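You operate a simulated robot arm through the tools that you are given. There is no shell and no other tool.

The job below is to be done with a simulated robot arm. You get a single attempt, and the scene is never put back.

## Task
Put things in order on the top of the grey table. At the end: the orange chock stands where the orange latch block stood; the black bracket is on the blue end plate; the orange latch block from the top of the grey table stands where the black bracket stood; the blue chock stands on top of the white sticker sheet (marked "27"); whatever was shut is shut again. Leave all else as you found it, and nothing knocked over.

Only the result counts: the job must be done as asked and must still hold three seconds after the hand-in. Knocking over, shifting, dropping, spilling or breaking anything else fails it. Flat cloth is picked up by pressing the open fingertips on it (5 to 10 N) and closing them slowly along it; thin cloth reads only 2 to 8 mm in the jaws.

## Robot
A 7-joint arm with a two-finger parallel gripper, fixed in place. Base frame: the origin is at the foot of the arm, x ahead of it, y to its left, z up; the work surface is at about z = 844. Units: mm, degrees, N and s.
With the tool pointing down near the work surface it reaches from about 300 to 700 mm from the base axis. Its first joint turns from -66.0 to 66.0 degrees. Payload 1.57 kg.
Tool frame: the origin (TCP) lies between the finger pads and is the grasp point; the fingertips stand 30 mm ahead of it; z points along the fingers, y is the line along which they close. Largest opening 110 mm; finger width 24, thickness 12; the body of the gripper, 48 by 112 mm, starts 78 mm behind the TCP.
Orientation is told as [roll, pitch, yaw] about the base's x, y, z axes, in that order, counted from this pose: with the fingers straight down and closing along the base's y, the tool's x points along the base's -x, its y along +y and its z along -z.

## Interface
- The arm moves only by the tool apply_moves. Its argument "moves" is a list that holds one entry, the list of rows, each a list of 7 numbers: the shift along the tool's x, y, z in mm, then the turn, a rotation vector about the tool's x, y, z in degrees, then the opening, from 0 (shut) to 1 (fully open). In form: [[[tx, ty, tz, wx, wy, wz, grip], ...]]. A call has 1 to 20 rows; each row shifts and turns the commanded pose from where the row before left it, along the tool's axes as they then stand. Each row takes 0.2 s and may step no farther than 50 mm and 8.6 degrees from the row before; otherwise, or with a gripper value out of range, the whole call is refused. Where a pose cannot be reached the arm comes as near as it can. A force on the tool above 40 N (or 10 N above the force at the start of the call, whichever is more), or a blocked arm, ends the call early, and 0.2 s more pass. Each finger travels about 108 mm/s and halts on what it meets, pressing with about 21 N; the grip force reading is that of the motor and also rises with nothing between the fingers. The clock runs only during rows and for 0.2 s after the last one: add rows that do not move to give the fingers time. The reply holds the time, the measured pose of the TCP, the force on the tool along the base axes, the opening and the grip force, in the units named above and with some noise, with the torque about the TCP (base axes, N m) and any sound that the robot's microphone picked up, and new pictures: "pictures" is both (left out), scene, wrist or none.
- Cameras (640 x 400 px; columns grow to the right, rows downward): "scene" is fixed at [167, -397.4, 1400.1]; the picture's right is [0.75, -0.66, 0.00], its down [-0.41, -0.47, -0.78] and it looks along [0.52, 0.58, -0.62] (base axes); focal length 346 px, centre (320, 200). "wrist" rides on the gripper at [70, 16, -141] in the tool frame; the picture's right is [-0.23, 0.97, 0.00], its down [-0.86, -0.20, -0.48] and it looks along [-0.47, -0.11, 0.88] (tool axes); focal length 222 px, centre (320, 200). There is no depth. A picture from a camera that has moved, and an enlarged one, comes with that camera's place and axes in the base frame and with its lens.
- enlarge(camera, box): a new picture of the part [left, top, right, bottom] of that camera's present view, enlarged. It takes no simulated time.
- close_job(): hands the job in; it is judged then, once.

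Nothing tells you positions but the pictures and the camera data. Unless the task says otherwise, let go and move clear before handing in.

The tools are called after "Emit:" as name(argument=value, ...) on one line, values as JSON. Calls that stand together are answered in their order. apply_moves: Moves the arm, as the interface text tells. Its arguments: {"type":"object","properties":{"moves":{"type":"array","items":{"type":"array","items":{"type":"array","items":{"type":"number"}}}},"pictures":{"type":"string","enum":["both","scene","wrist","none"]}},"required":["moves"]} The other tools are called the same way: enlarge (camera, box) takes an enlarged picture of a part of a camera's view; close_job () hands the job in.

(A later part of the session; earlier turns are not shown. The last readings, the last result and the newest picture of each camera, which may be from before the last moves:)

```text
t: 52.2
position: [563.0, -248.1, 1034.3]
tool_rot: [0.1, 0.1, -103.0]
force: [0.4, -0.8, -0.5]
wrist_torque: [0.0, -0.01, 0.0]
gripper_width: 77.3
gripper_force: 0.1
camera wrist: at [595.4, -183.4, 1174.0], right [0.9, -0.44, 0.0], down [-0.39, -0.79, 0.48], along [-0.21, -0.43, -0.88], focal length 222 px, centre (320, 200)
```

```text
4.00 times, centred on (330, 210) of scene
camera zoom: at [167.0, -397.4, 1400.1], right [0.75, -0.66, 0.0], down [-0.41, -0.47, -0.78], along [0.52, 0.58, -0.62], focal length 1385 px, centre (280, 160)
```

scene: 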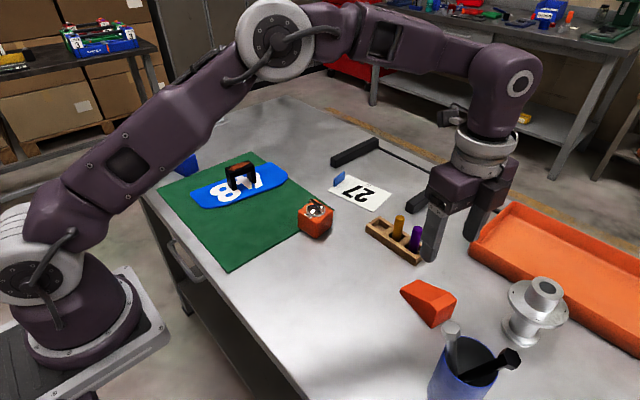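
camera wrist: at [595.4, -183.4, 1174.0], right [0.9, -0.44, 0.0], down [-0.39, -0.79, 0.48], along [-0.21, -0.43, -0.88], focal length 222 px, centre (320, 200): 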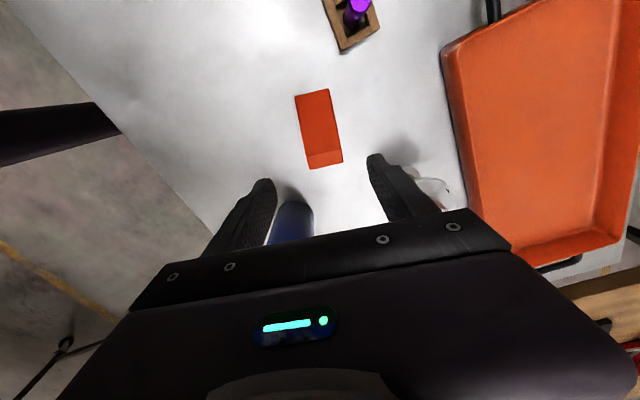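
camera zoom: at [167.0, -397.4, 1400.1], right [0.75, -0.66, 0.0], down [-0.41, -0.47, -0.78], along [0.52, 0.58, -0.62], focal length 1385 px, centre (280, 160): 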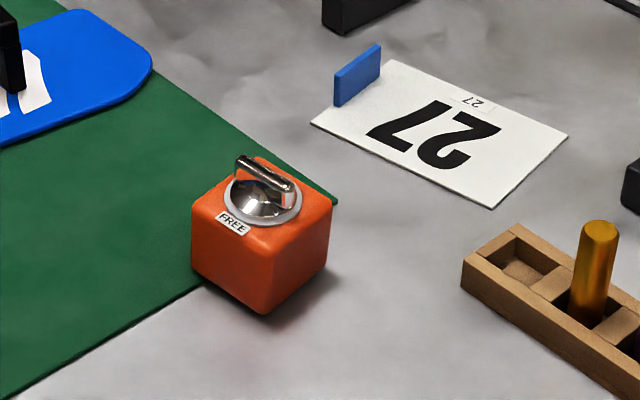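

Three items are in place: the chock centre is within a few mm of the latch block's old spot. Before fetching the blue chock I test how far out the arm reaches over the sheet (empty, well above it).

Emit:
apply_moves(moves=[[[43.2, 8.9, 0, 0, 0, 0, 0.7], [43.2, 8.9, 0, 0, 0, 0, 0.7], [43.2, 8.9, 0, 0, 0, 0, 0.7], [43.2, 8.9, 0, 0, 0, 0, 0.7], [43.2, 8.9, 0, 0, 0, 0, 0.7], [43.2, 8.9, 0, 0, 0, 0, 0.7], [43.2, 8.9, 0, 0, 0, 0, 0.7], [43.2, 8.9, 0, 0, 0, 0, 0.7], [0, 0, 0, 0, 0, -7.7, 0.7], [0, 0, 0, 0, 0, -7.7, 0.7], [0, 0, 0, 0, 0, -7.7, 0.7], [0, 0, 38, 0, 0, 0, 0.7], [0, 0, 38, 0, 0, 0, 0.7], [0, 0, 38, 0, 0, 0, 0.7], [0, 0, 0, 0, 0, 0, 0.7], [0, 0, 0, 0, 0, 0, 0.7]]])

Emit:
enlarge(camera="scene", box=[300, 130, 460, 230])

Emit:
enlarge(camera="wrist", box=[200, 60, 440, 210])

```text
t: 55.6
position: [676.9, -8.9, 917.5]
tool_rot: [0.0, 0.0, -79.9]
force: [0.2, -0.7, 0.5]
wrist_torque: [-0.02, -0.02, -0.01]
gripper_width: 77.0
gripper_force: 0.1
out of reach, approached as far as the arm can: row 7, 8
camera wrist: at [681.2, 64.5, 1057.6], right [1.0, -0.05, 0.0], down [-0.05, -0.88, 0.48], along [-0.03, -0.48, -0.88], focal length 222 px, centre (320, 200)
```

scene: 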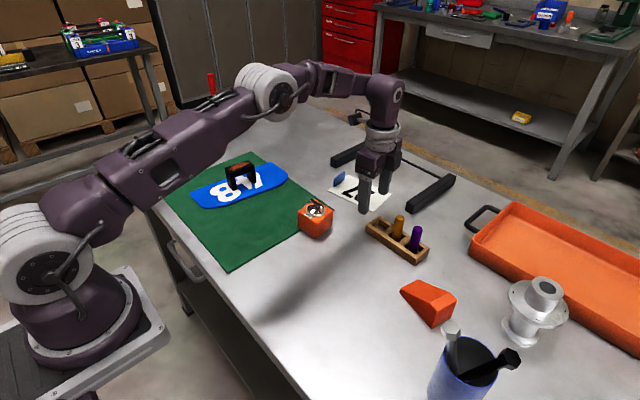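
wrist: 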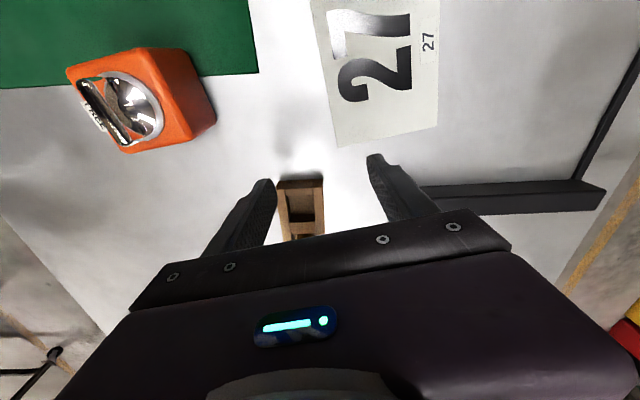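

```text
4.00 times, centred on (380, 180) of scene
camera zoom: at [167.0, -397.4, 1400.1], right [0.75, -0.66, 0.0], down [-0.41, -0.47, -0.78], along [0.52, 0.58, -0.62], focal length 1385 px, centre (80, 280)
```

zoom: 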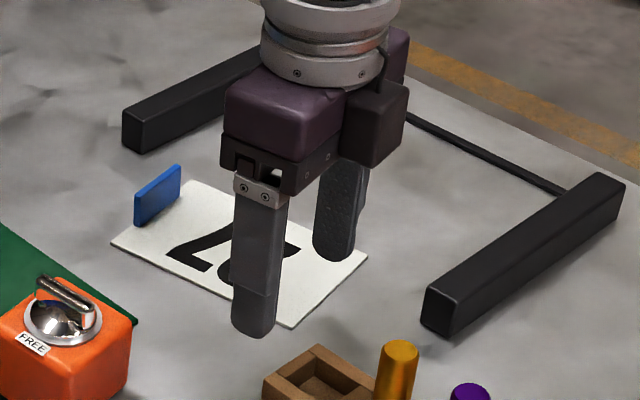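

```text
2.67 times, centred on (320, 135) of wrist
camera zoom: at [681.2, 64.5, 1057.6], right [1.0, -0.05, 0.0], down [-0.05, -0.88, 0.48], along [-0.03, -0.48, -0.88], focal length 592 px, centre (320, 373)
```

zoom: 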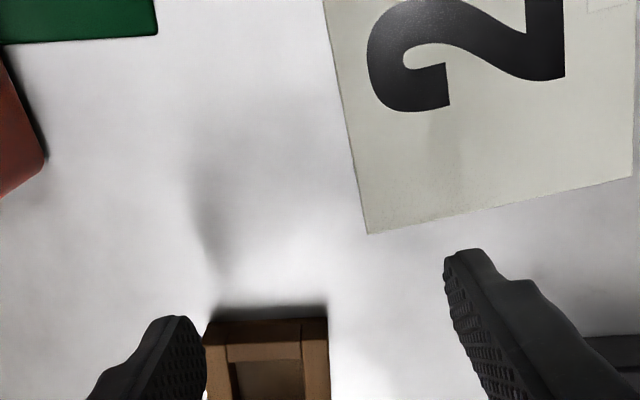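

Emit:
apply_moves(moves=[[[24.6, 0, 0, 0, 0, 0, 0.7], [24.6, 0, 0, 0, 0, 0, 0.7], [24.6, 0, 0, 0, 0, 0, 0.7], [0, 15, 0, 0, 0, 0, 0.7], [0, 15, 0, 0, 0, 0, 0.7], [0, 15, 0, 0, 0, 0, 0.7], [0, 0, 0, 0, 0, 0, 0.7], [0, 0, 0, 0, 0, 0, 0.7]]])

Emit:
enlarge(camera="scene", box=[300, 130, 460, 230])

Emit:
enlarge(camera="wrist", box=[200, 0, 560, 225])

```text
t: 57.4
position: [688.9, 72.2, 916.0]
tool_rot: [0.0, -0.1, -78.9]
force: [0.7, 0.0, -0.3]
wrist_torque: [-0.02, -0.02, -0.01]
gripper_width: 77.1
gripper_force: 0.1
out of reach, approached as far as the arm can: row 5, 6
camera wrist: at [692.6, 145.0, 1057.3], right [1.0, -0.04, 0.0], down [-0.03, -0.88, 0.48], along [-0.02, -0.48, -0.88], focal length 222 px, centre (320, 200)
```

scene: 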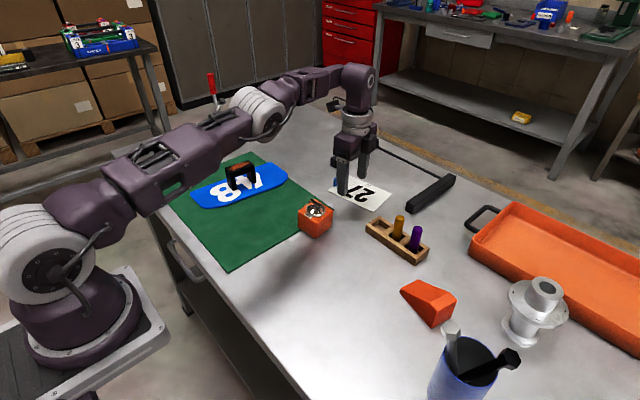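
wrist: 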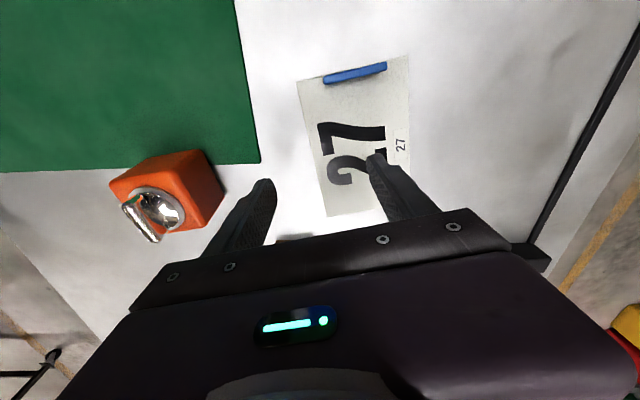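

```text
4.00 times, centred on (380, 180) of scene
camera zoom: at [167.0, -397.4, 1400.1], right [0.75, -0.66, 0.0], down [-0.41, -0.47, -0.78], along [0.52, 0.58, -0.62], focal length 1385 px, centre (80, 280)
```

zoom: 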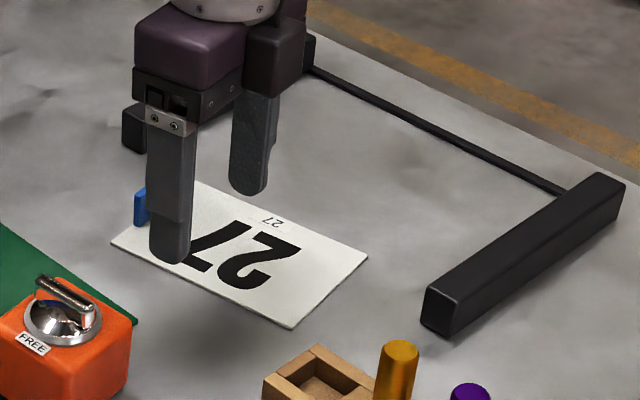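

```text
1.78 times, centred on (380, 112) of wrist
camera zoom: at [692.6, 145.0, 1057.3], right [1.0, -0.04, 0.0], down [-0.03, -0.88, 0.48], along [-0.02, -0.48, -0.88], focal length 395 px, centre (213, 356)
```

zoom: 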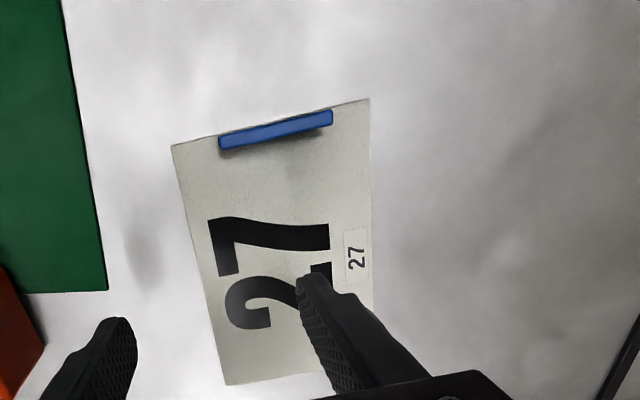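

Straight-down reach ends at about r = 693, short of the sheet, so I'll place the blue chock with a slight outward tilt of the tool. Next I go above the blue chock to measure it.

Emit:
apply_moves(moves=[[[7.2, -36.8, -25, 0, 0, 0, 0.7], [7.2, -36.8, -25, 0, 0, 0, 0.7], [7.2, -36.8, -25, 0, 0, 0, 0.7], [7.2, -36.8, -25, 0, 0, 0, 0.7], [43, -2.5, 0, 0, 0, 0, 0.85], [43, -2.5, 0, 0, 0, 0, 0.85], [43, -2.5, 0, 0, 0, 0, 0.85], [43, -2.5, 0, 0, 0, 0, 0.85], [43, -2.5, 0, 0, 0, 0, 0.85], [43, -2.5, 0, 0, 0, 0, 0.85], [43, -2.5, 0, 0, 0, 0, 0.85], [43, -2.5, 0, 0, 0, 0, 0.85], [43, -2.5, 0, 0, 0, 0, 0.85], [43, -2.5, 0, 0, 0, 0, 0.85], [0, 0, 0, 0, 0, 0, 0.85], [0, 0, 0, 0, 0, 0, 0.85]]])

Emit:
enlarge(camera="wrist", box=[240, 60, 400, 160])

Emit:
enlarge(camera="scene", box=[280, 140, 440, 240])

```text
t: 60.8
position: [449.2, 452.2, 1017.6]
tool_rot: [0.0, 0.0, -80.1]
force: [-0.3, 0.6, -0.1]
wrist_torque: [-0.01, -0.01, -0.02]
gripper_width: 93.4
gripper_force: 0.2
out of reach, approached as far as the arm can: row 14
camera wrist: at [453.2, 525.7, 1158.1], right [1.0, -0.05, 0.0], down [-0.05, -0.88, 0.48], along [-0.03, -0.48, -0.88], focal length 222 px, centre (320, 200)
```

scene: 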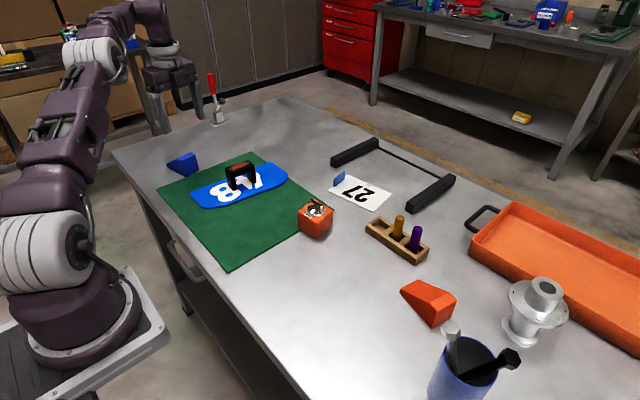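
wrist: 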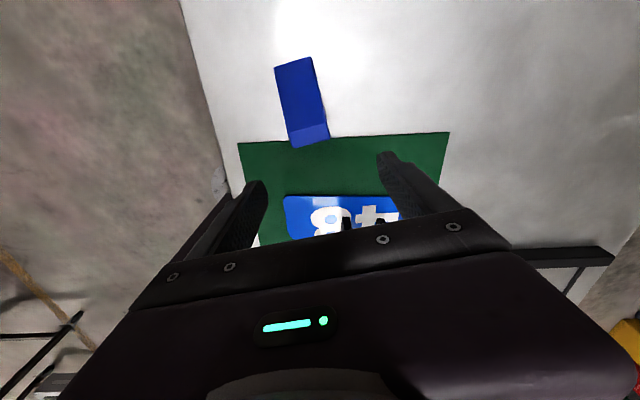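

```text
4.00 times, centred on (320, 110) of wrist
camera zoom: at [453.2, 525.7, 1158.1], right [1.0, -0.05, 0.0], down [-0.05, -0.88, 0.48], along [-0.03, -0.48, -0.88], focal length 888 px, centre (320, 560)
```

zoom: 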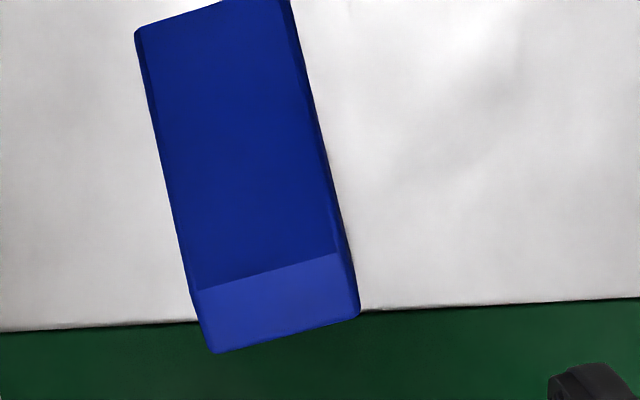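

```text
4.00 times, centred on (360, 190) of scene
camera zoom: at [167.0, -397.4, 1400.1], right [0.75, -0.66, 0.0], down [-0.41, -0.47, -0.78], along [0.52, 0.58, -0.62], focal length 1385 px, centre (160, 240)
```

zoom: 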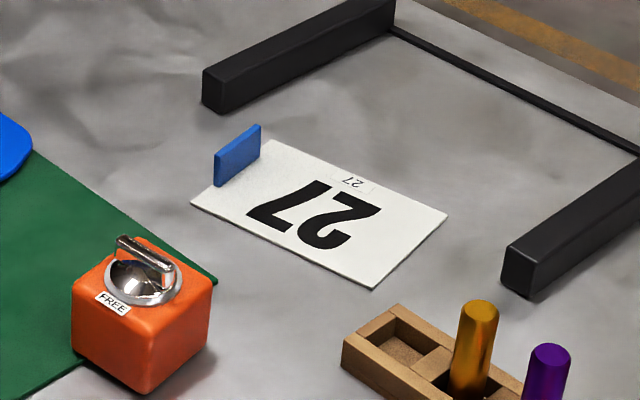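

The blue chock's centre is about (430.5,500), thin end at ~101°. The joint limit stopped me at this yaw, so I'll turn the gripper the other way round (yaw ≈ +101°).

Emit:
apply_moves(moves=[[[0, 0, 0, 0, 0, -8.5, 0.85], [0, 0, 0, 0, 0, -8.5, 0.85], [0, 0, 0, 0, 0, -8.5, 0.85], [0, 0, 0, 0, 0, -8.5, 0.85], [0, 0, 0, 0, 0, -8.5, 0.85], [0, 0, 0, 0, 0, -8.5, 0.85], [0, 0, 0, 0, 0, -8.5, 0.85], [0, 0, 0, 0, 0, -8.5, 0.85], [0, 0, 0, 0, 0, -8.5, 0.85], [0, 0, 0, 0, 0, -8.5, 0.85], [0, 0, 0, 0, 0, -8.5, 0.85], [0, 0, 0, 0, 0, -8.5, 0.85], [0, 0, 0, 0, 0, -8.5, 0.85], [0, 0, 0, 0, 0, -8.5, 0.85], [0, 0, 0, 0, 0, -8.5, 0.85], [0, 0, 0, 0, 0, -8.5, 0.85], [0, 0, 0, 0, 0, -8.5, 0.85], [0, 0, 0, 0, 0, -8.5, 0.85], [0, 0, 0, 0, 0, -8.5, 0.85], [0, 0, 0, 0, 0, -8.5, 0.85]]], pictures="scene")

```text
t: 65.0
position: [451.3, 452.7, 1017.6]
tool_rot: [0.0, 0.1, 90.3]
force: [0.1, 0.7, 0.3]
wrist_torque: [-0.02, 0.02, 0.01]
gripper_width: 93.6
gripper_force: 0.1
```

scene: 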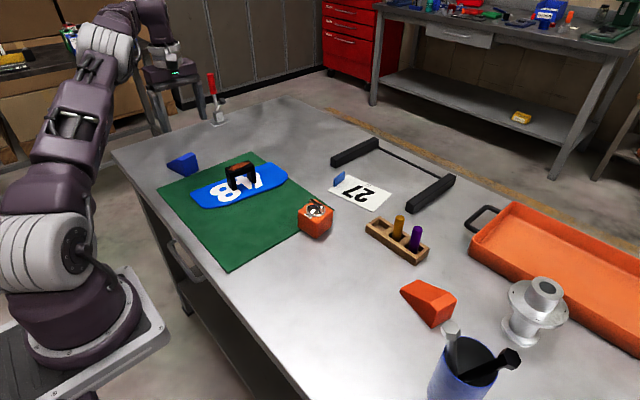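

Emit:
apply_moves(moves=[[[0, 0, 0, 0, 0, -5.35, 0.85], [0, 0, 0, 0, 0, -5.35, 0.85], [-34.4, 10.3, 0, 0, 0, 0, 0.85], [0, 0, 30, 0, 0, 0, 0.85], [0, 0, 0, 0, 0, 0, 0.85], [0, 0, 0, 0, 0, 0, 0.85]]])

Emit:
enlarge(camera="wrist", box=[240, 90, 400, 190])

```text
t: 66.4
position: [445.3, 463.1, 987.7]
tool_rot: [0.0, 0.0, 100.8]
force: [-1.0, 0.0, 0.7]
wrist_torque: [0.01, 0.01, 0.0]
gripper_width: 93.6
gripper_force: 0.0
out of reach, approached as far as the arm can: row 3
camera wrist: at [442.1, 393.0, 1128.3], right [-1.0, 0.04, 0.0], down [0.04, 0.88, 0.48], along [0.02, 0.48, -0.88], focal length 222 px, centre (320, 200)
```

scene: 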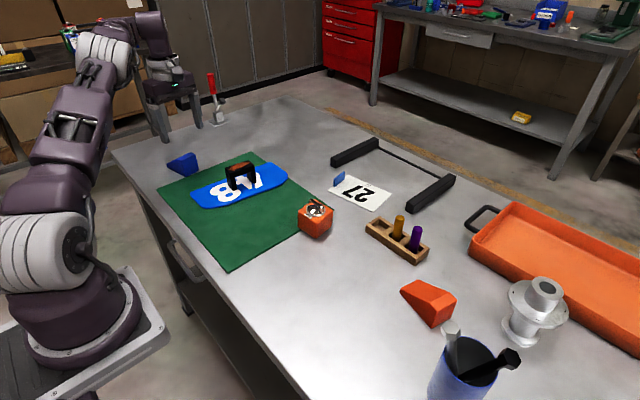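
wrist: 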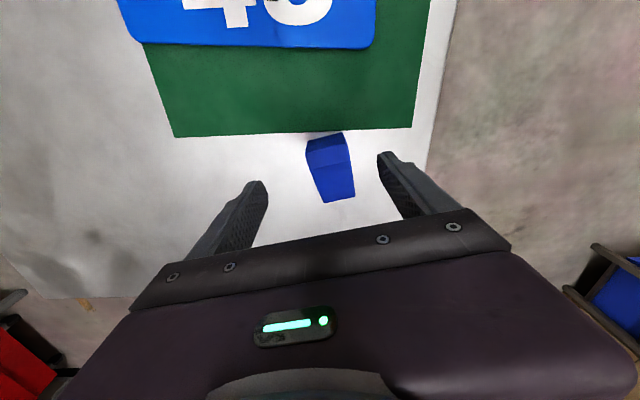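

```text
4.00 times, centred on (320, 140) of wrist
camera zoom: at [442.1, 393.0, 1128.3], right [-1.0, 0.04, 0.0], down [0.04, 0.88, 0.48], along [0.02, 0.48, -0.88], focal length 888 px, centre (320, 440)
```

zoom: 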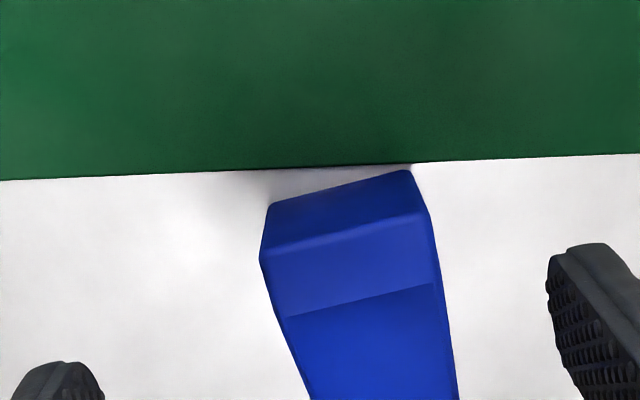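

The arm stops short at this height; lower down it should reach further. I descend a bit (still above the chock) and then continue outward.

Emit:
apply_moves(moves=[[[0, 0, 20, 0, 0, 0, 0.85], [0, 0, 20, 0, 0, 0, 0.85], [-11.5, 3.7, 0, 0, 0, 0, 0.85], [-11.5, 3.7, 0, 0, 0, 0, 0.85], [0, 0, 0, 0, 0, 0, 0.85], [0, 0, 0, 0, 0, 0, 0.85]]])

Emit:
enlarge(camera="wrist", box=[240, 90, 400, 190])

Emit:
enlarge(camera="scene", box=[120, 90, 260, 190])

```text
t: 67.8
position: [431.6, 485.0, 946.9]
tool_rot: [-0.1, 0.0, 100.6]
force: [0.0, -0.3, -1.0]
wrist_torque: [0.02, 0.02, -0.02]
gripper_width: 93.4
gripper_force: 0.0
camera wrist: at [429.1, 414.8, 1087.9], right [-1.0, 0.04, 0.0], down [0.04, 0.88, 0.48], along [0.02, 0.48, -0.88], focal length 222 px, centre (320, 200)
```

scene: 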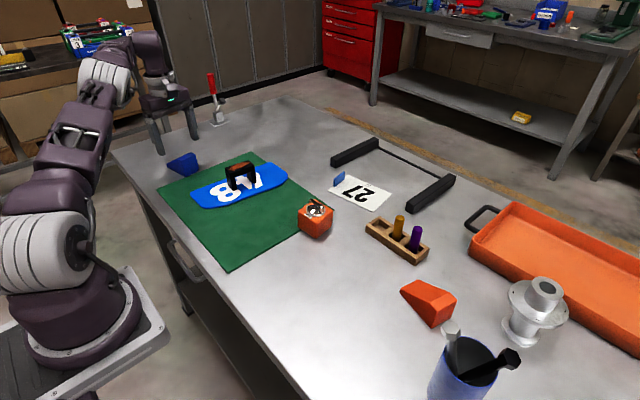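
wrist: 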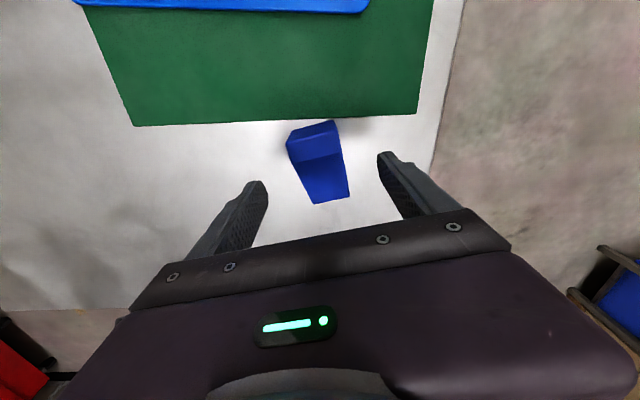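

```text
4.00 times, centred on (320, 140) of wrist
camera zoom: at [429.1, 414.8, 1087.9], right [-1.0, 0.04, 0.0], down [0.04, 0.88, 0.48], along [0.02, 0.48, -0.88], focal length 888 px, centre (320, 440)
```

zoom: 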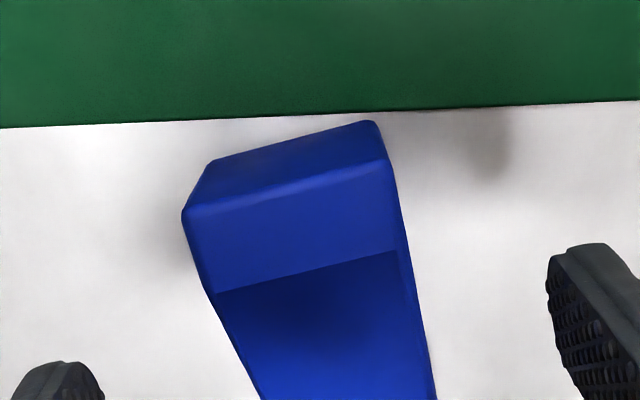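

```text
4.00 times, centred on (190, 140) of scene
camera zoom: at [167.0, -397.4, 1400.1], right [0.75, -0.66, 0.0], down [-0.41, -0.47, -0.78], along [0.52, 0.58, -0.62], focal length 1385 px, centre (840, 440)
```

zoom: 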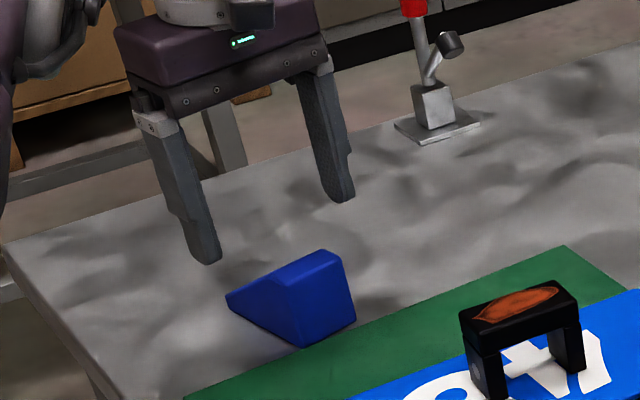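

Reached and aligned over the blue chock's tall part. I descend to a fairly high grip (TCP ~889) and close.

Emit:
apply_moves(moves=[[[0, -1.0, 0, 0, 0, 0, 0.85], [0, 0, 30, 0, 0, 0, 0.85], [0, 0, 20, 0, 0, 0, 0.85], [0, 0, 7.5, 0, 0, 0, 0.85], [0, 0, 0, 0, 0, 0, 0.85], [0, 0, 0, 0, 0, 0, 0.6], [0, 0, 0, 0, 0, 0, 0.42], [0, 0, 0, 0, 0, 0, 0.3], [0, 0, 0, 0, 0, 0, 0.2], [0, 0, 0, 0, 0, 0, 0.2]]])

Emit:
enlarge(camera="wrist", box=[200, 80, 440, 230])

Emit:
enlarge(camera="scene", box=[120, 90, 260, 190])

```text
t: 70.0
position: [432.7, 484.7, 890.8]
tool_rot: [0.0, 0.0, 100.7]
force: [-0.2, -1.0, -0.3]
wrist_torque: [0.02, 0.01, 0.0]
gripper_width: 48.2
gripper_force: 20.6
camera wrist: at [429.9, 414.3, 1030.5], right [-1.0, 0.04, 0.0], down [0.04, 0.88, 0.48], along [0.02, 0.48, -0.88], focal length 222 px, centre (320, 200)
```

scene: 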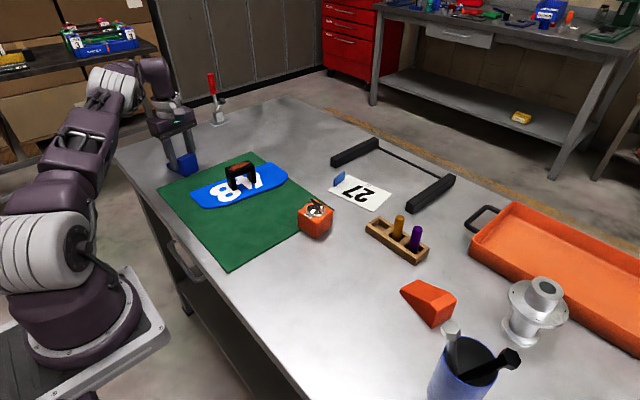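
wrist: 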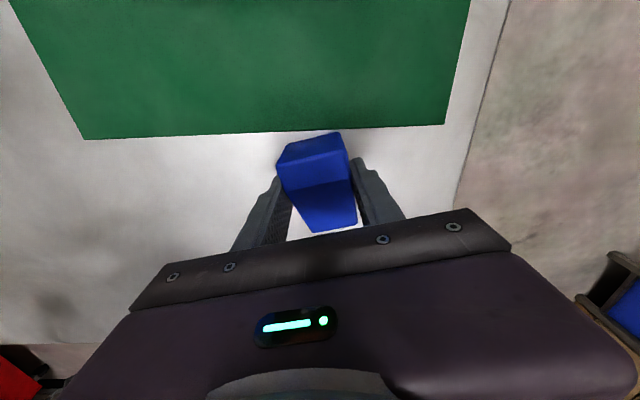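

```text
2.67 times, centred on (320, 155) of wrist
camera zoom: at [429.9, 414.3, 1030.5], right [-1.0, 0.04, 0.0], down [0.04, 0.88, 0.48], along [0.02, 0.48, -0.88], focal length 592 px, centre (320, 320)
```

zoom: 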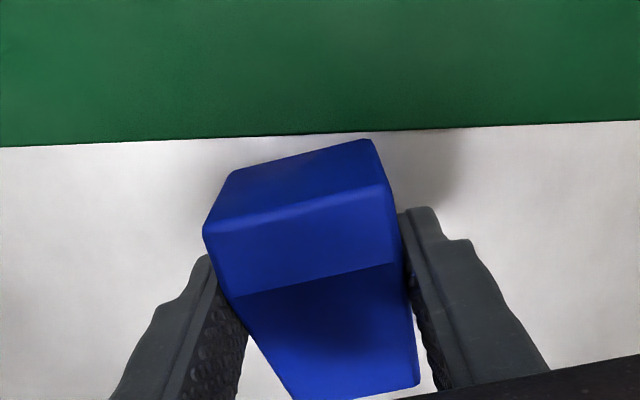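

```text
4.00 times, centred on (190, 140) of scene
camera zoom: at [167.0, -397.4, 1400.1], right [0.75, -0.66, 0.0], down [-0.41, -0.47, -0.78], along [0.52, 0.58, -0.62], focal length 1385 px, centre (840, 440)
```

zoom: 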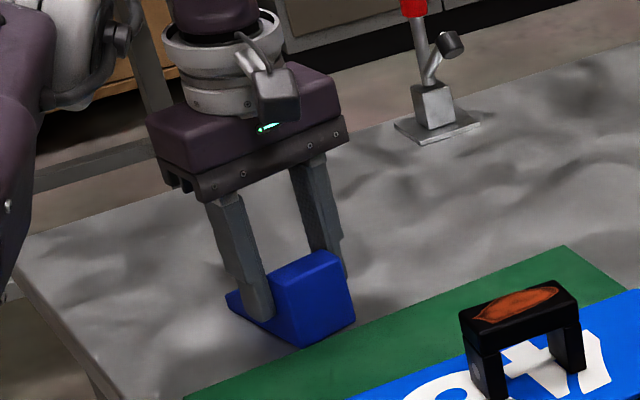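

Gripped at 48.2 mm. I lift and carry the blue chock inward and round, well above the bracket, towards the sheet.

Emit:
apply_moves(moves=[[[0, 0, -10, 0, 0, 0, 0.2], [0, 0, -30, 0, 0, 0, 0.2], [28.9, -0.3, -23.3, 0, 0, 0, 0.2], [28.9, -0.3, -23.3, 0, 0, 0, 0.2], [28.9, -0.3, -23.3, 0, 0, 0, 0.2], [40.3, -11.5, 0, 0, 0, 0, 0.2], [40.3, -11.5, 0, 0, 0, 0, 0.2], [40.3, -11.5, 0, 0, 0, 0, 0.2], [40.3, -11.5, 0, 0, 0, 0, 0.2], [40.3, -11.5, 0, 0, 0, 0, 0.2], [40.3, -11.5, 0, 0, 0, 0, 0.2], [40.3, -11.5, 0, 0, 0, 0, 0.2], [40.3, -11.5, 0, 0, 0, 0, 0.2], [0, 0, 0, 0, 0, 0, 0.2], [0, 0, 0, 0, 0, 0, 0.2]]])

Emit:
enlarge(camera="scene", box=[260, 90, 440, 240])

```text
t: 73.2
position: [598.4, 97.2, 996.0]
tool_rot: [0.0, 0.1, 100.8]
force: [-0.2, 0.2, -0.2]
wrist_torque: [0.03, 0.0, 0.03]
gripper_width: 47.6
gripper_force: 20.7
camera wrist: at [595.8, 26.5, 1136.8], right [-1.0, 0.04, 0.0], down [0.04, 0.88, 0.48], along [0.02, 0.48, -0.88], focal length 222 px, centre (320, 200)
```

scene: 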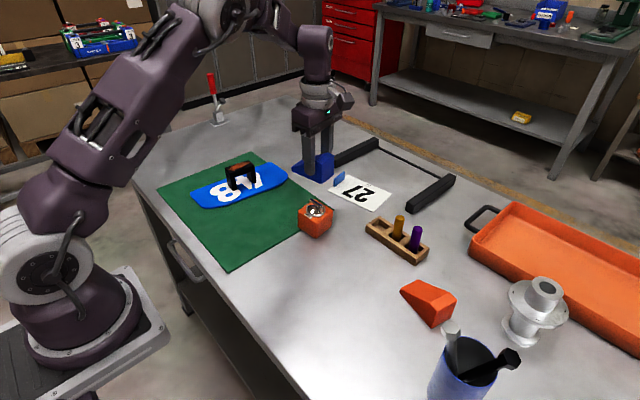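
wrist: 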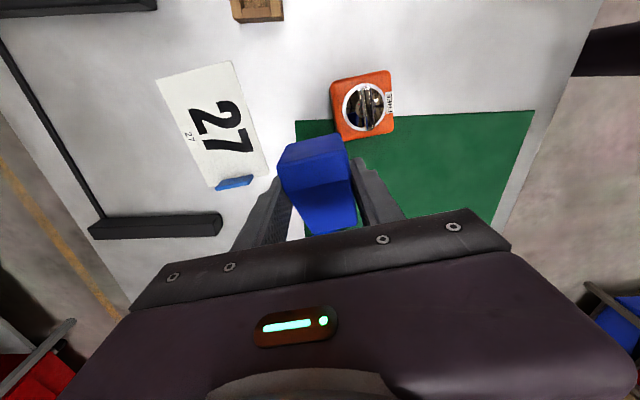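

```text
2.67 times, centred on (350, 165) of scene
camera zoom: at [167.0, -397.4, 1400.1], right [0.75, -0.66, 0.0], down [-0.41, -0.47, -0.78], along [0.52, 0.58, -0.62], focal length 923 px, centre (240, 293)
```

zoom: 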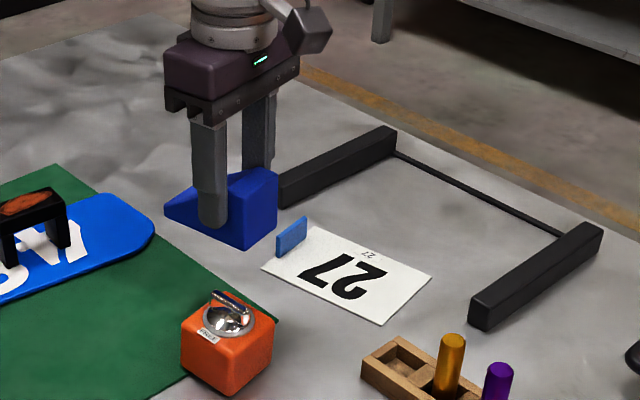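

Emit:
enlarge(camera="wrist", box=[120, 40, 360, 200])

```text
2.50 times, centred on (240, 120) of wrist
camera zoom: at [595.8, 26.5, 1136.8], right [-1.0, 0.04, 0.0], down [0.04, 0.88, 0.48], along [0.02, 0.48, -0.88], focal length 555 px, centre (520, 400)
```

zoom: 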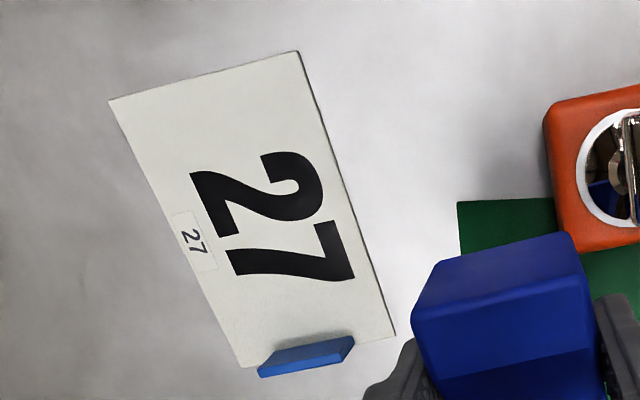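

The sheet spans near edge ~685 to far ~778 along its short side, with the tab at its +y end. I move out with the chock above the −y half of the sheet, tilting the tool 8° outward to gain reach, staying well above.

Emit:
apply_moves(moves=[[[31.4, 0, 0, 0, 0, 1.0, 0.2], [31.4, 0, 0, 0, 0, 0, 0.2], [0, 0, 23, 0, 0, 0, 0.2], [0, 0, 23, 0, 0, 0, 0.2], [0, -30, 0, 0, 0, 0, 0.2], [0, -30, 0, 0, 0, 0, 0.2], [0, 0, 0, 4, 0, 0, 0.2], [0, 0, 0, 4, 0, 0, 0.2], [0, -22.9, 3.2, 0, 0, 0, 0.2], [0, -22.9, 3.2, 0, 0, 0, 0.2], [0, 0, 0, 0, 0, 0, 0.2], [0, 0, 0, 0, 0, 0, 0.2]]])

Emit:
enlarge(camera="scene", box=[290, 110, 450, 230])

Emit:
enlarge(camera="wrist", box=[200, 50, 440, 210])

```text
t: 75.8
position: [715.9, 55.7, 954.7]
tool_rot: [-8.0, 0.0, 99.8]
force: [0.5, -0.2, -0.9]
wrist_torque: [0.0, 0.01, -0.03]
gripper_width: 47.8
gripper_force: 20.7
camera wrist: at [692.6, -17.5, 1091.2], right [-0.99, 0.06, -0.14], down [-0.02, 0.86, 0.5], along [0.15, 0.5, -0.85], focal length 222 px, centre (320, 200)
```

scene: 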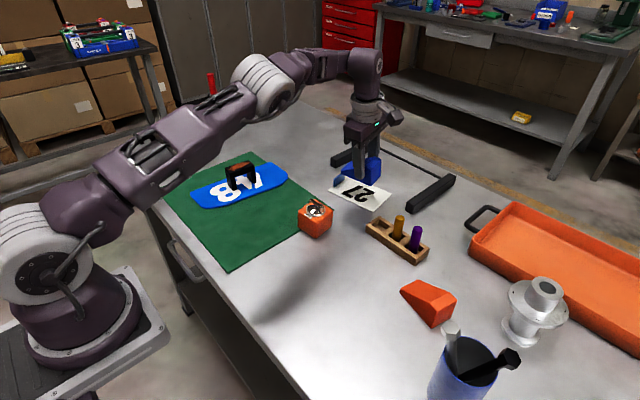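
wrist: 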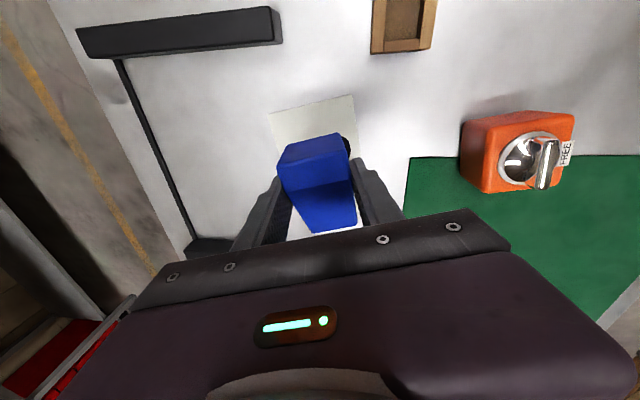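

```text
3.33 times, centred on (370, 170) of scene
camera zoom: at [167.0, -397.4, 1400.1], right [0.75, -0.66, 0.0], down [-0.41, -0.47, -0.78], along [0.52, 0.58, -0.62], focal length 1154 px, centre (153, 300)
```

zoom: 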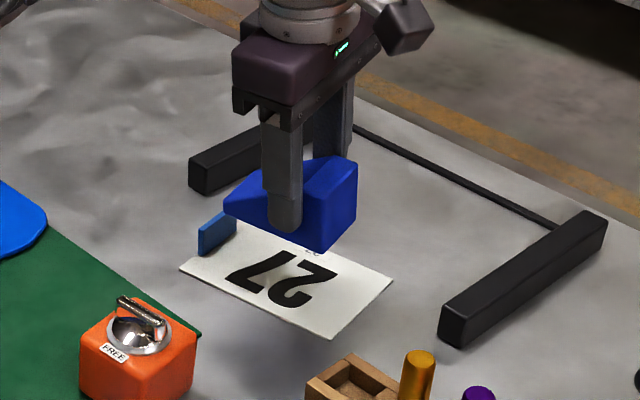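

```text
2.50 times, centred on (320, 130) of wrist
camera zoom: at [692.6, -17.5, 1091.2], right [-0.99, 0.06, -0.14], down [-0.02, 0.86, 0.5], along [0.15, 0.5, -0.85], focal length 555 px, centre (320, 375)
```

zoom: 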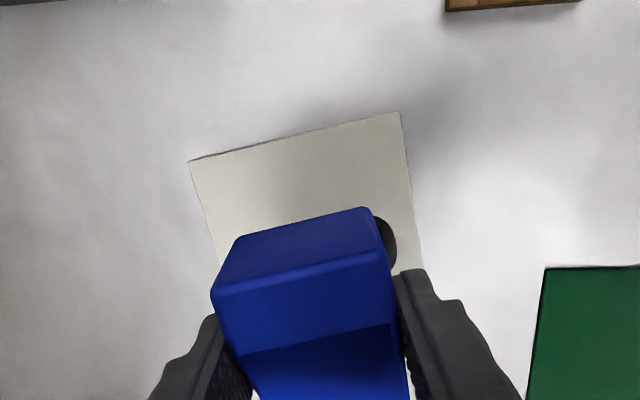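

Reach is fine with the tilt, and the chock hangs over the sheet clear of the tab. I descend vertically towards the sheet.

Emit:
apply_moves(moves=[[[0, 3.5, 24.75, 0, 0, 0, 0.2], [0, 2.8, 19.8, 0, 0, 0, 0.2], [0, 0, 0, 0, 0, 0, 0.2], [0, 0, 0, 0, 0, 0, 0.2]]])

Emit:
enlarge(camera="scene", box=[310, 130, 430, 220])

Emit:
enlarge(camera="wrist", box=[200, 50, 440, 210])

```text
t: 76.8
position: [716.3, 56.4, 909.6]
tool_rot: [-8.0, 0.0, 99.7]
force: [0.5, -0.5, -1.2]
wrist_torque: [0.01, 0.0, 0.01]
gripper_width: 47.7
gripper_force: 21.6
camera wrist: at [692.5, -17.1, 1046.5], right [-0.99, 0.06, -0.14], down [-0.02, 0.86, 0.5], along [0.15, 0.5, -0.85], focal length 222 px, centre (320, 200)
```

scene: 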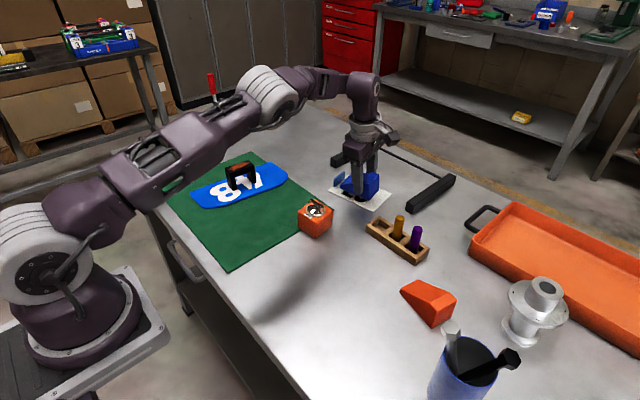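
wrist: 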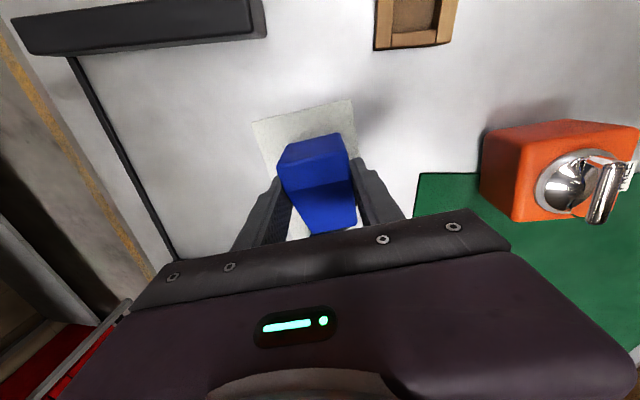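

```text
4.44 times, centred on (370, 175) of scene
camera zoom: at [167.0, -397.4, 1400.1], right [0.75, -0.66, 0.0], down [-0.41, -0.47, -0.78], along [0.52, 0.58, -0.62], focal length 1539 px, centre (98, 311)
```

zoom: 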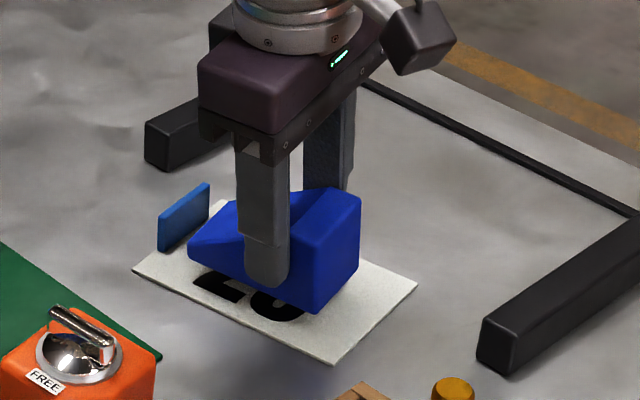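

```text
2.50 times, centred on (320, 130) of wrist
camera zoom: at [692.5, -17.1, 1046.5], right [-0.99, 0.06, -0.14], down [-0.02, 0.86, 0.5], along [0.15, 0.5, -0.85], focal length 555 px, centre (320, 375)
```

zoom: 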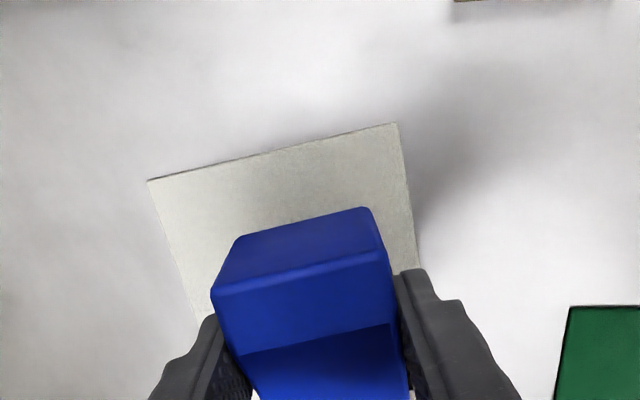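

Emit:
apply_moves(moves=[[[0, 1.0, 7.0, 0, 0, 0, 0.2], [0, 0.5, 3.5, 0, 0, 0, 0.2], [0, 0.2, 1.5, 0, 0, 0, 0.2], [0, 0, 0, 0, 0, 0, 0.2]]], pictures="none")

```text
t: 77.8
position: [715.3, 54.7, 896.2]
tool_rot: [-7.9, 0.0, 99.8]
force: [0.2, 0.3, -1.2]
wrist_torque: [-0.04, 0.0, 0.02]
gripper_width: 47.7
gripper_force: 21.3
```

Emit:
apply_moves(moves=[[[0, 0.14, 1.0, 0, 0, 0, 0.2], [0, 0.14, 1.0, 0, 0, 0, 0.2], [0, 0, 0, 0, 0, 0, 0.2]]], pictures="none")

```text
t: 78.6
position: [716.5, 56.2, 895.1]
tool_rot: [-8.1, 0.0, 99.7]
force: [-0.7, -1.2, 10.8]
wrist_torque: [0.26, 0.27, 0.02]
gripper_width: 47.7
gripper_force: 20.7
```

Contact with the sheet felt. I ease off slightly and open the fingers gradually so the chock settles flat.

Emit:
apply_moves(moves=[[[0, -0.07, -0.5, 0, 0, 0, 0.2], [0, 0, 0, 0, 0, 0, 0.44], [0, 0, 0, 0, 0, 0, 0.46], [0, 0, 0, 0, 0, 0, 0.48], [0, 0, 0, 0, 0, 0, 0.5], [0, 0, 0, 0, 0, 0, 0.52], [0, 0, 0, 0, 0, 0, 0.55], [0, 0, 0, 0, 0, 0, 0.58], [0, 0, 0, 0, 0, 0, 0.62], [0, 0, 0, 0, 0, 0, 0.66], [0, 0, 0, 0, 0, 0, 0.7], [0, 0, 0, 0, 0, 0, 0.7]]])

Emit:
enlarge(camera="scene", box=[310, 130, 430, 220])

Emit:
enlarge(camera="wrist", box=[200, 50, 440, 210])

```text
t: 81.2
position: [716.8, 56.6, 895.0]
tool_rot: [-8.1, 0.0, 99.8]
force: [-1.0, 0.5, 0.5]
wrist_torque: [0.01, -0.01, 0.0]
gripper_width: 76.8
gripper_force: 0.0
camera wrist: at [693.0, -17.5, 1032.5], right [-0.99, 0.06, -0.14], down [-0.02, 0.86, 0.5], along [0.15, 0.5, -0.85], focal length 222 px, centre (320, 200)
```

scene: 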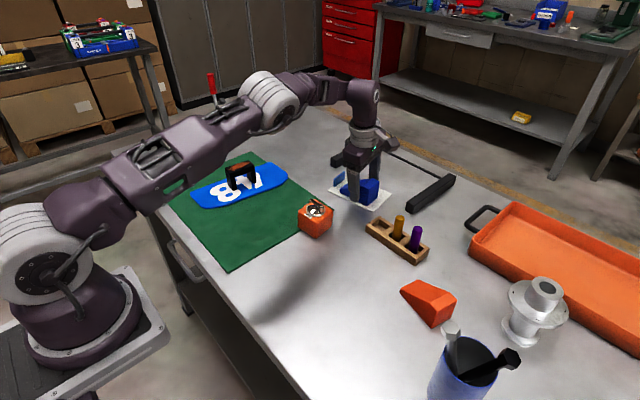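
wrist: 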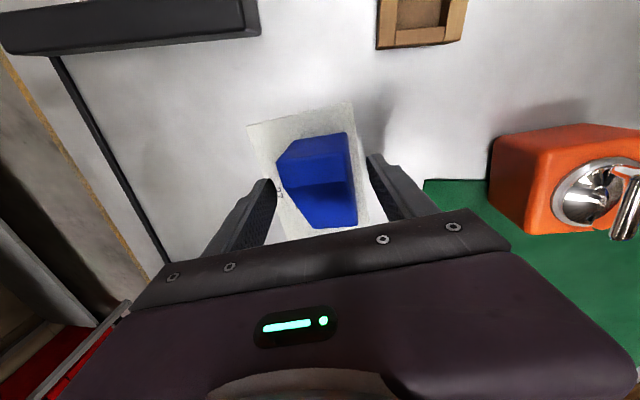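

```text
4.44 times, centred on (370, 175) of scene
camera zoom: at [167.0, -397.4, 1400.1], right [0.75, -0.66, 0.0], down [-0.41, -0.47, -0.78], along [0.52, 0.58, -0.62], focal length 1539 px, centre (98, 311)
```

zoom: 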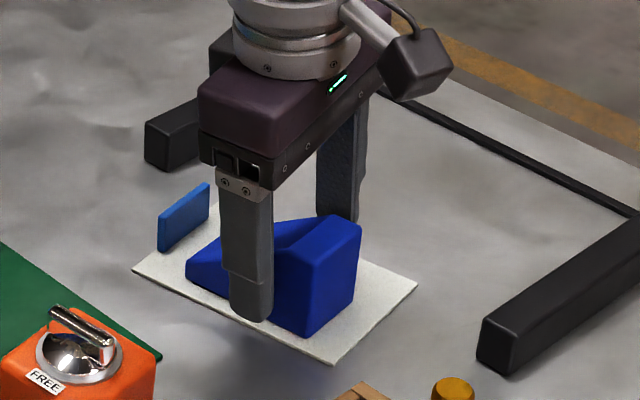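

```text
2.50 times, centred on (320, 130) of wrist
camera zoom: at [693.0, -17.5, 1032.5], right [-0.99, 0.06, -0.14], down [-0.02, 0.86, 0.5], along [0.15, 0.5, -0.85], focal length 555 px, centre (320, 375)
```

zoom: 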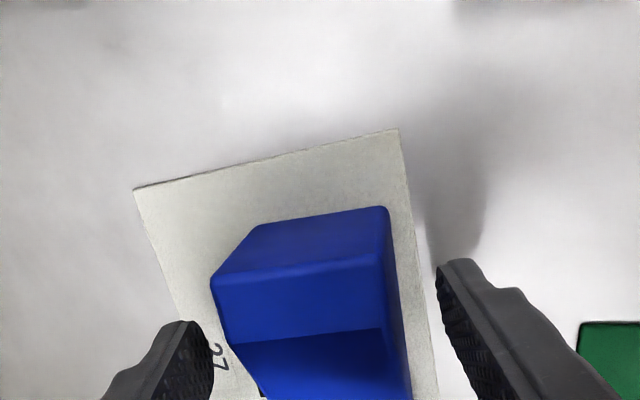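

The blue chock stands flat on the sheet, clear of the tab. I retreat along the tool axis and then inspect everything.

Emit:
apply_moves(moves=[[[0, 0, -15, 0, 0, 0, 0.7], [0, 0, -30, 0, 0, 0, 0.7], [0, 0, -40, 0, 0, 0, 0.7], [0, 0, -30, 0, 0, 0, 0.7], [0, 40, 0, 0, 0, 0, 0.7], [0, 40, 0, -4, 0, 0, 0.7], [0, 40, 0, -4, 0, 0, 0.7], [0, 40, -10, 0, 0, 0, 0.7], [0, 40, -10, 0, 0, 0, 0.7], [0, 0, -20, 0, 0, 0, 0.7], [0, 0, 0, 0, 0, 0, 0.7], [0, 0, 0, 0, 0, 0, 0.7]]])

Emit:
enlarge(camera="scene", box=[290, 140, 450, 240])

Emit:
enlarge(camera="scene", box=[150, 130, 350, 255])

Emit:
enlarge(camera="wrist", box=[0, 0, 400, 240])

```text
t: 83.8
position: [504.9, 17.0, 1034.7]
tool_rot: [0.0, 0.0, 99.8]
force: [-0.5, 0.4, -0.6]
wrist_torque: [-0.01, 0.02, 0.0]
gripper_width: 76.7
gripper_force: 0.1
camera wrist: at [500.5, -53.2, 1175.6], right [-1.0, 0.06, 0.0], down [0.05, 0.88, 0.48], along [0.03, 0.48, -0.88], focal length 222 px, centre (320, 200)
```

scene: 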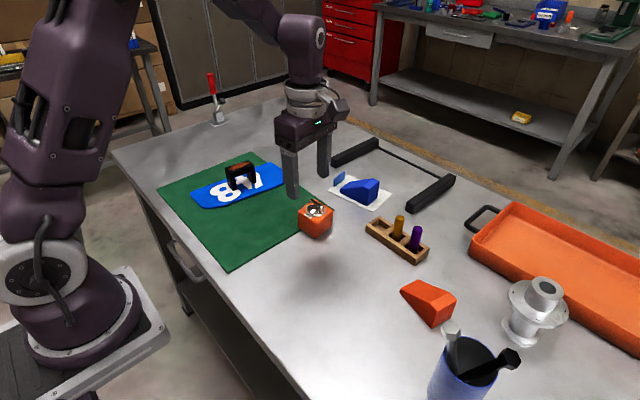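
wrist: 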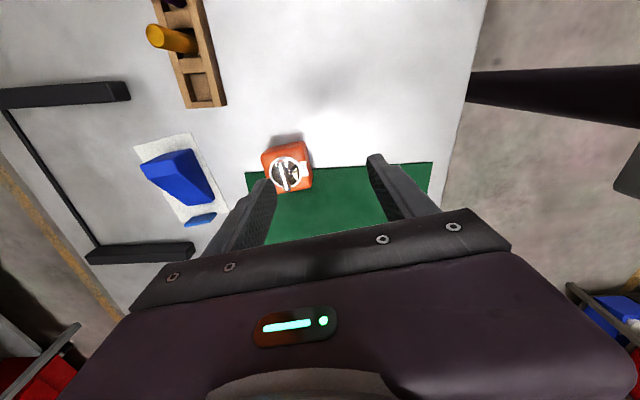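

```text
4.00 times, centred on (370, 190) of scene
camera zoom: at [167.0, -397.4, 1400.1], right [0.75, -0.66, 0.0], down [-0.41, -0.47, -0.78], along [0.52, 0.58, -0.62], focal length 1385 px, centre (120, 240)
```

zoom: 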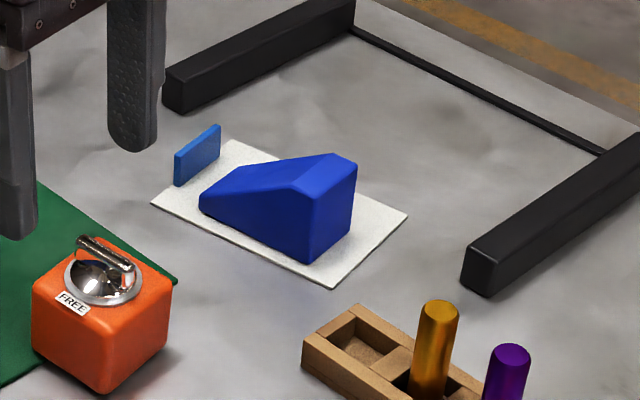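

```text
3.20 times, centred on (250, 192) of scene
camera zoom: at [167.0, -397.4, 1400.1], right [0.75, -0.66, 0.0], down [-0.41, -0.47, -0.78], along [0.52, 0.58, -0.62], focal length 1108 px, centre (544, 224)
```

zoom: 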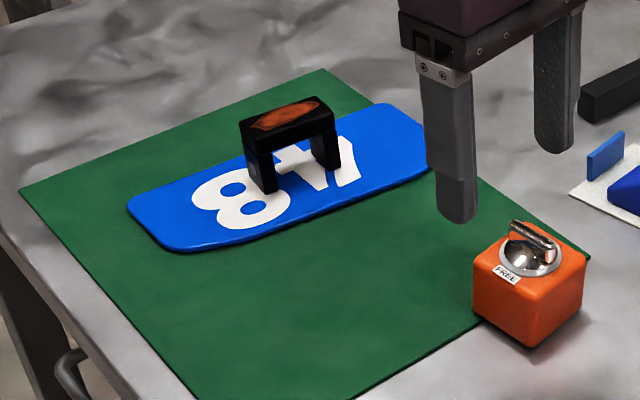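

```text
1.60 times, centred on (200, 120) of wrist
camera zoom: at [500.5, -53.2, 1175.6], right [-1.0, 0.06, 0.0], down [0.05, 0.88, 0.48], along [0.03, 0.48, -0.88], focal length 355 px, centre (512, 328)
```

zoom: 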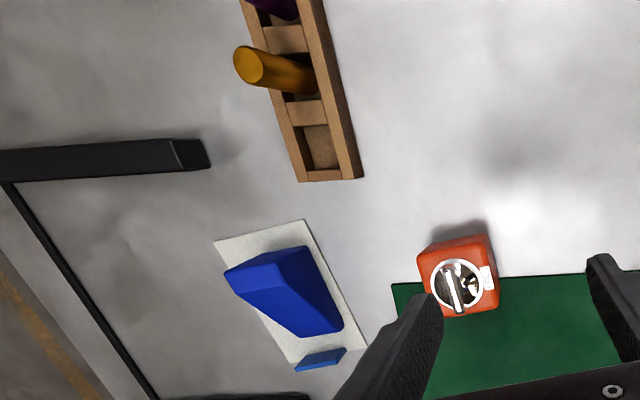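

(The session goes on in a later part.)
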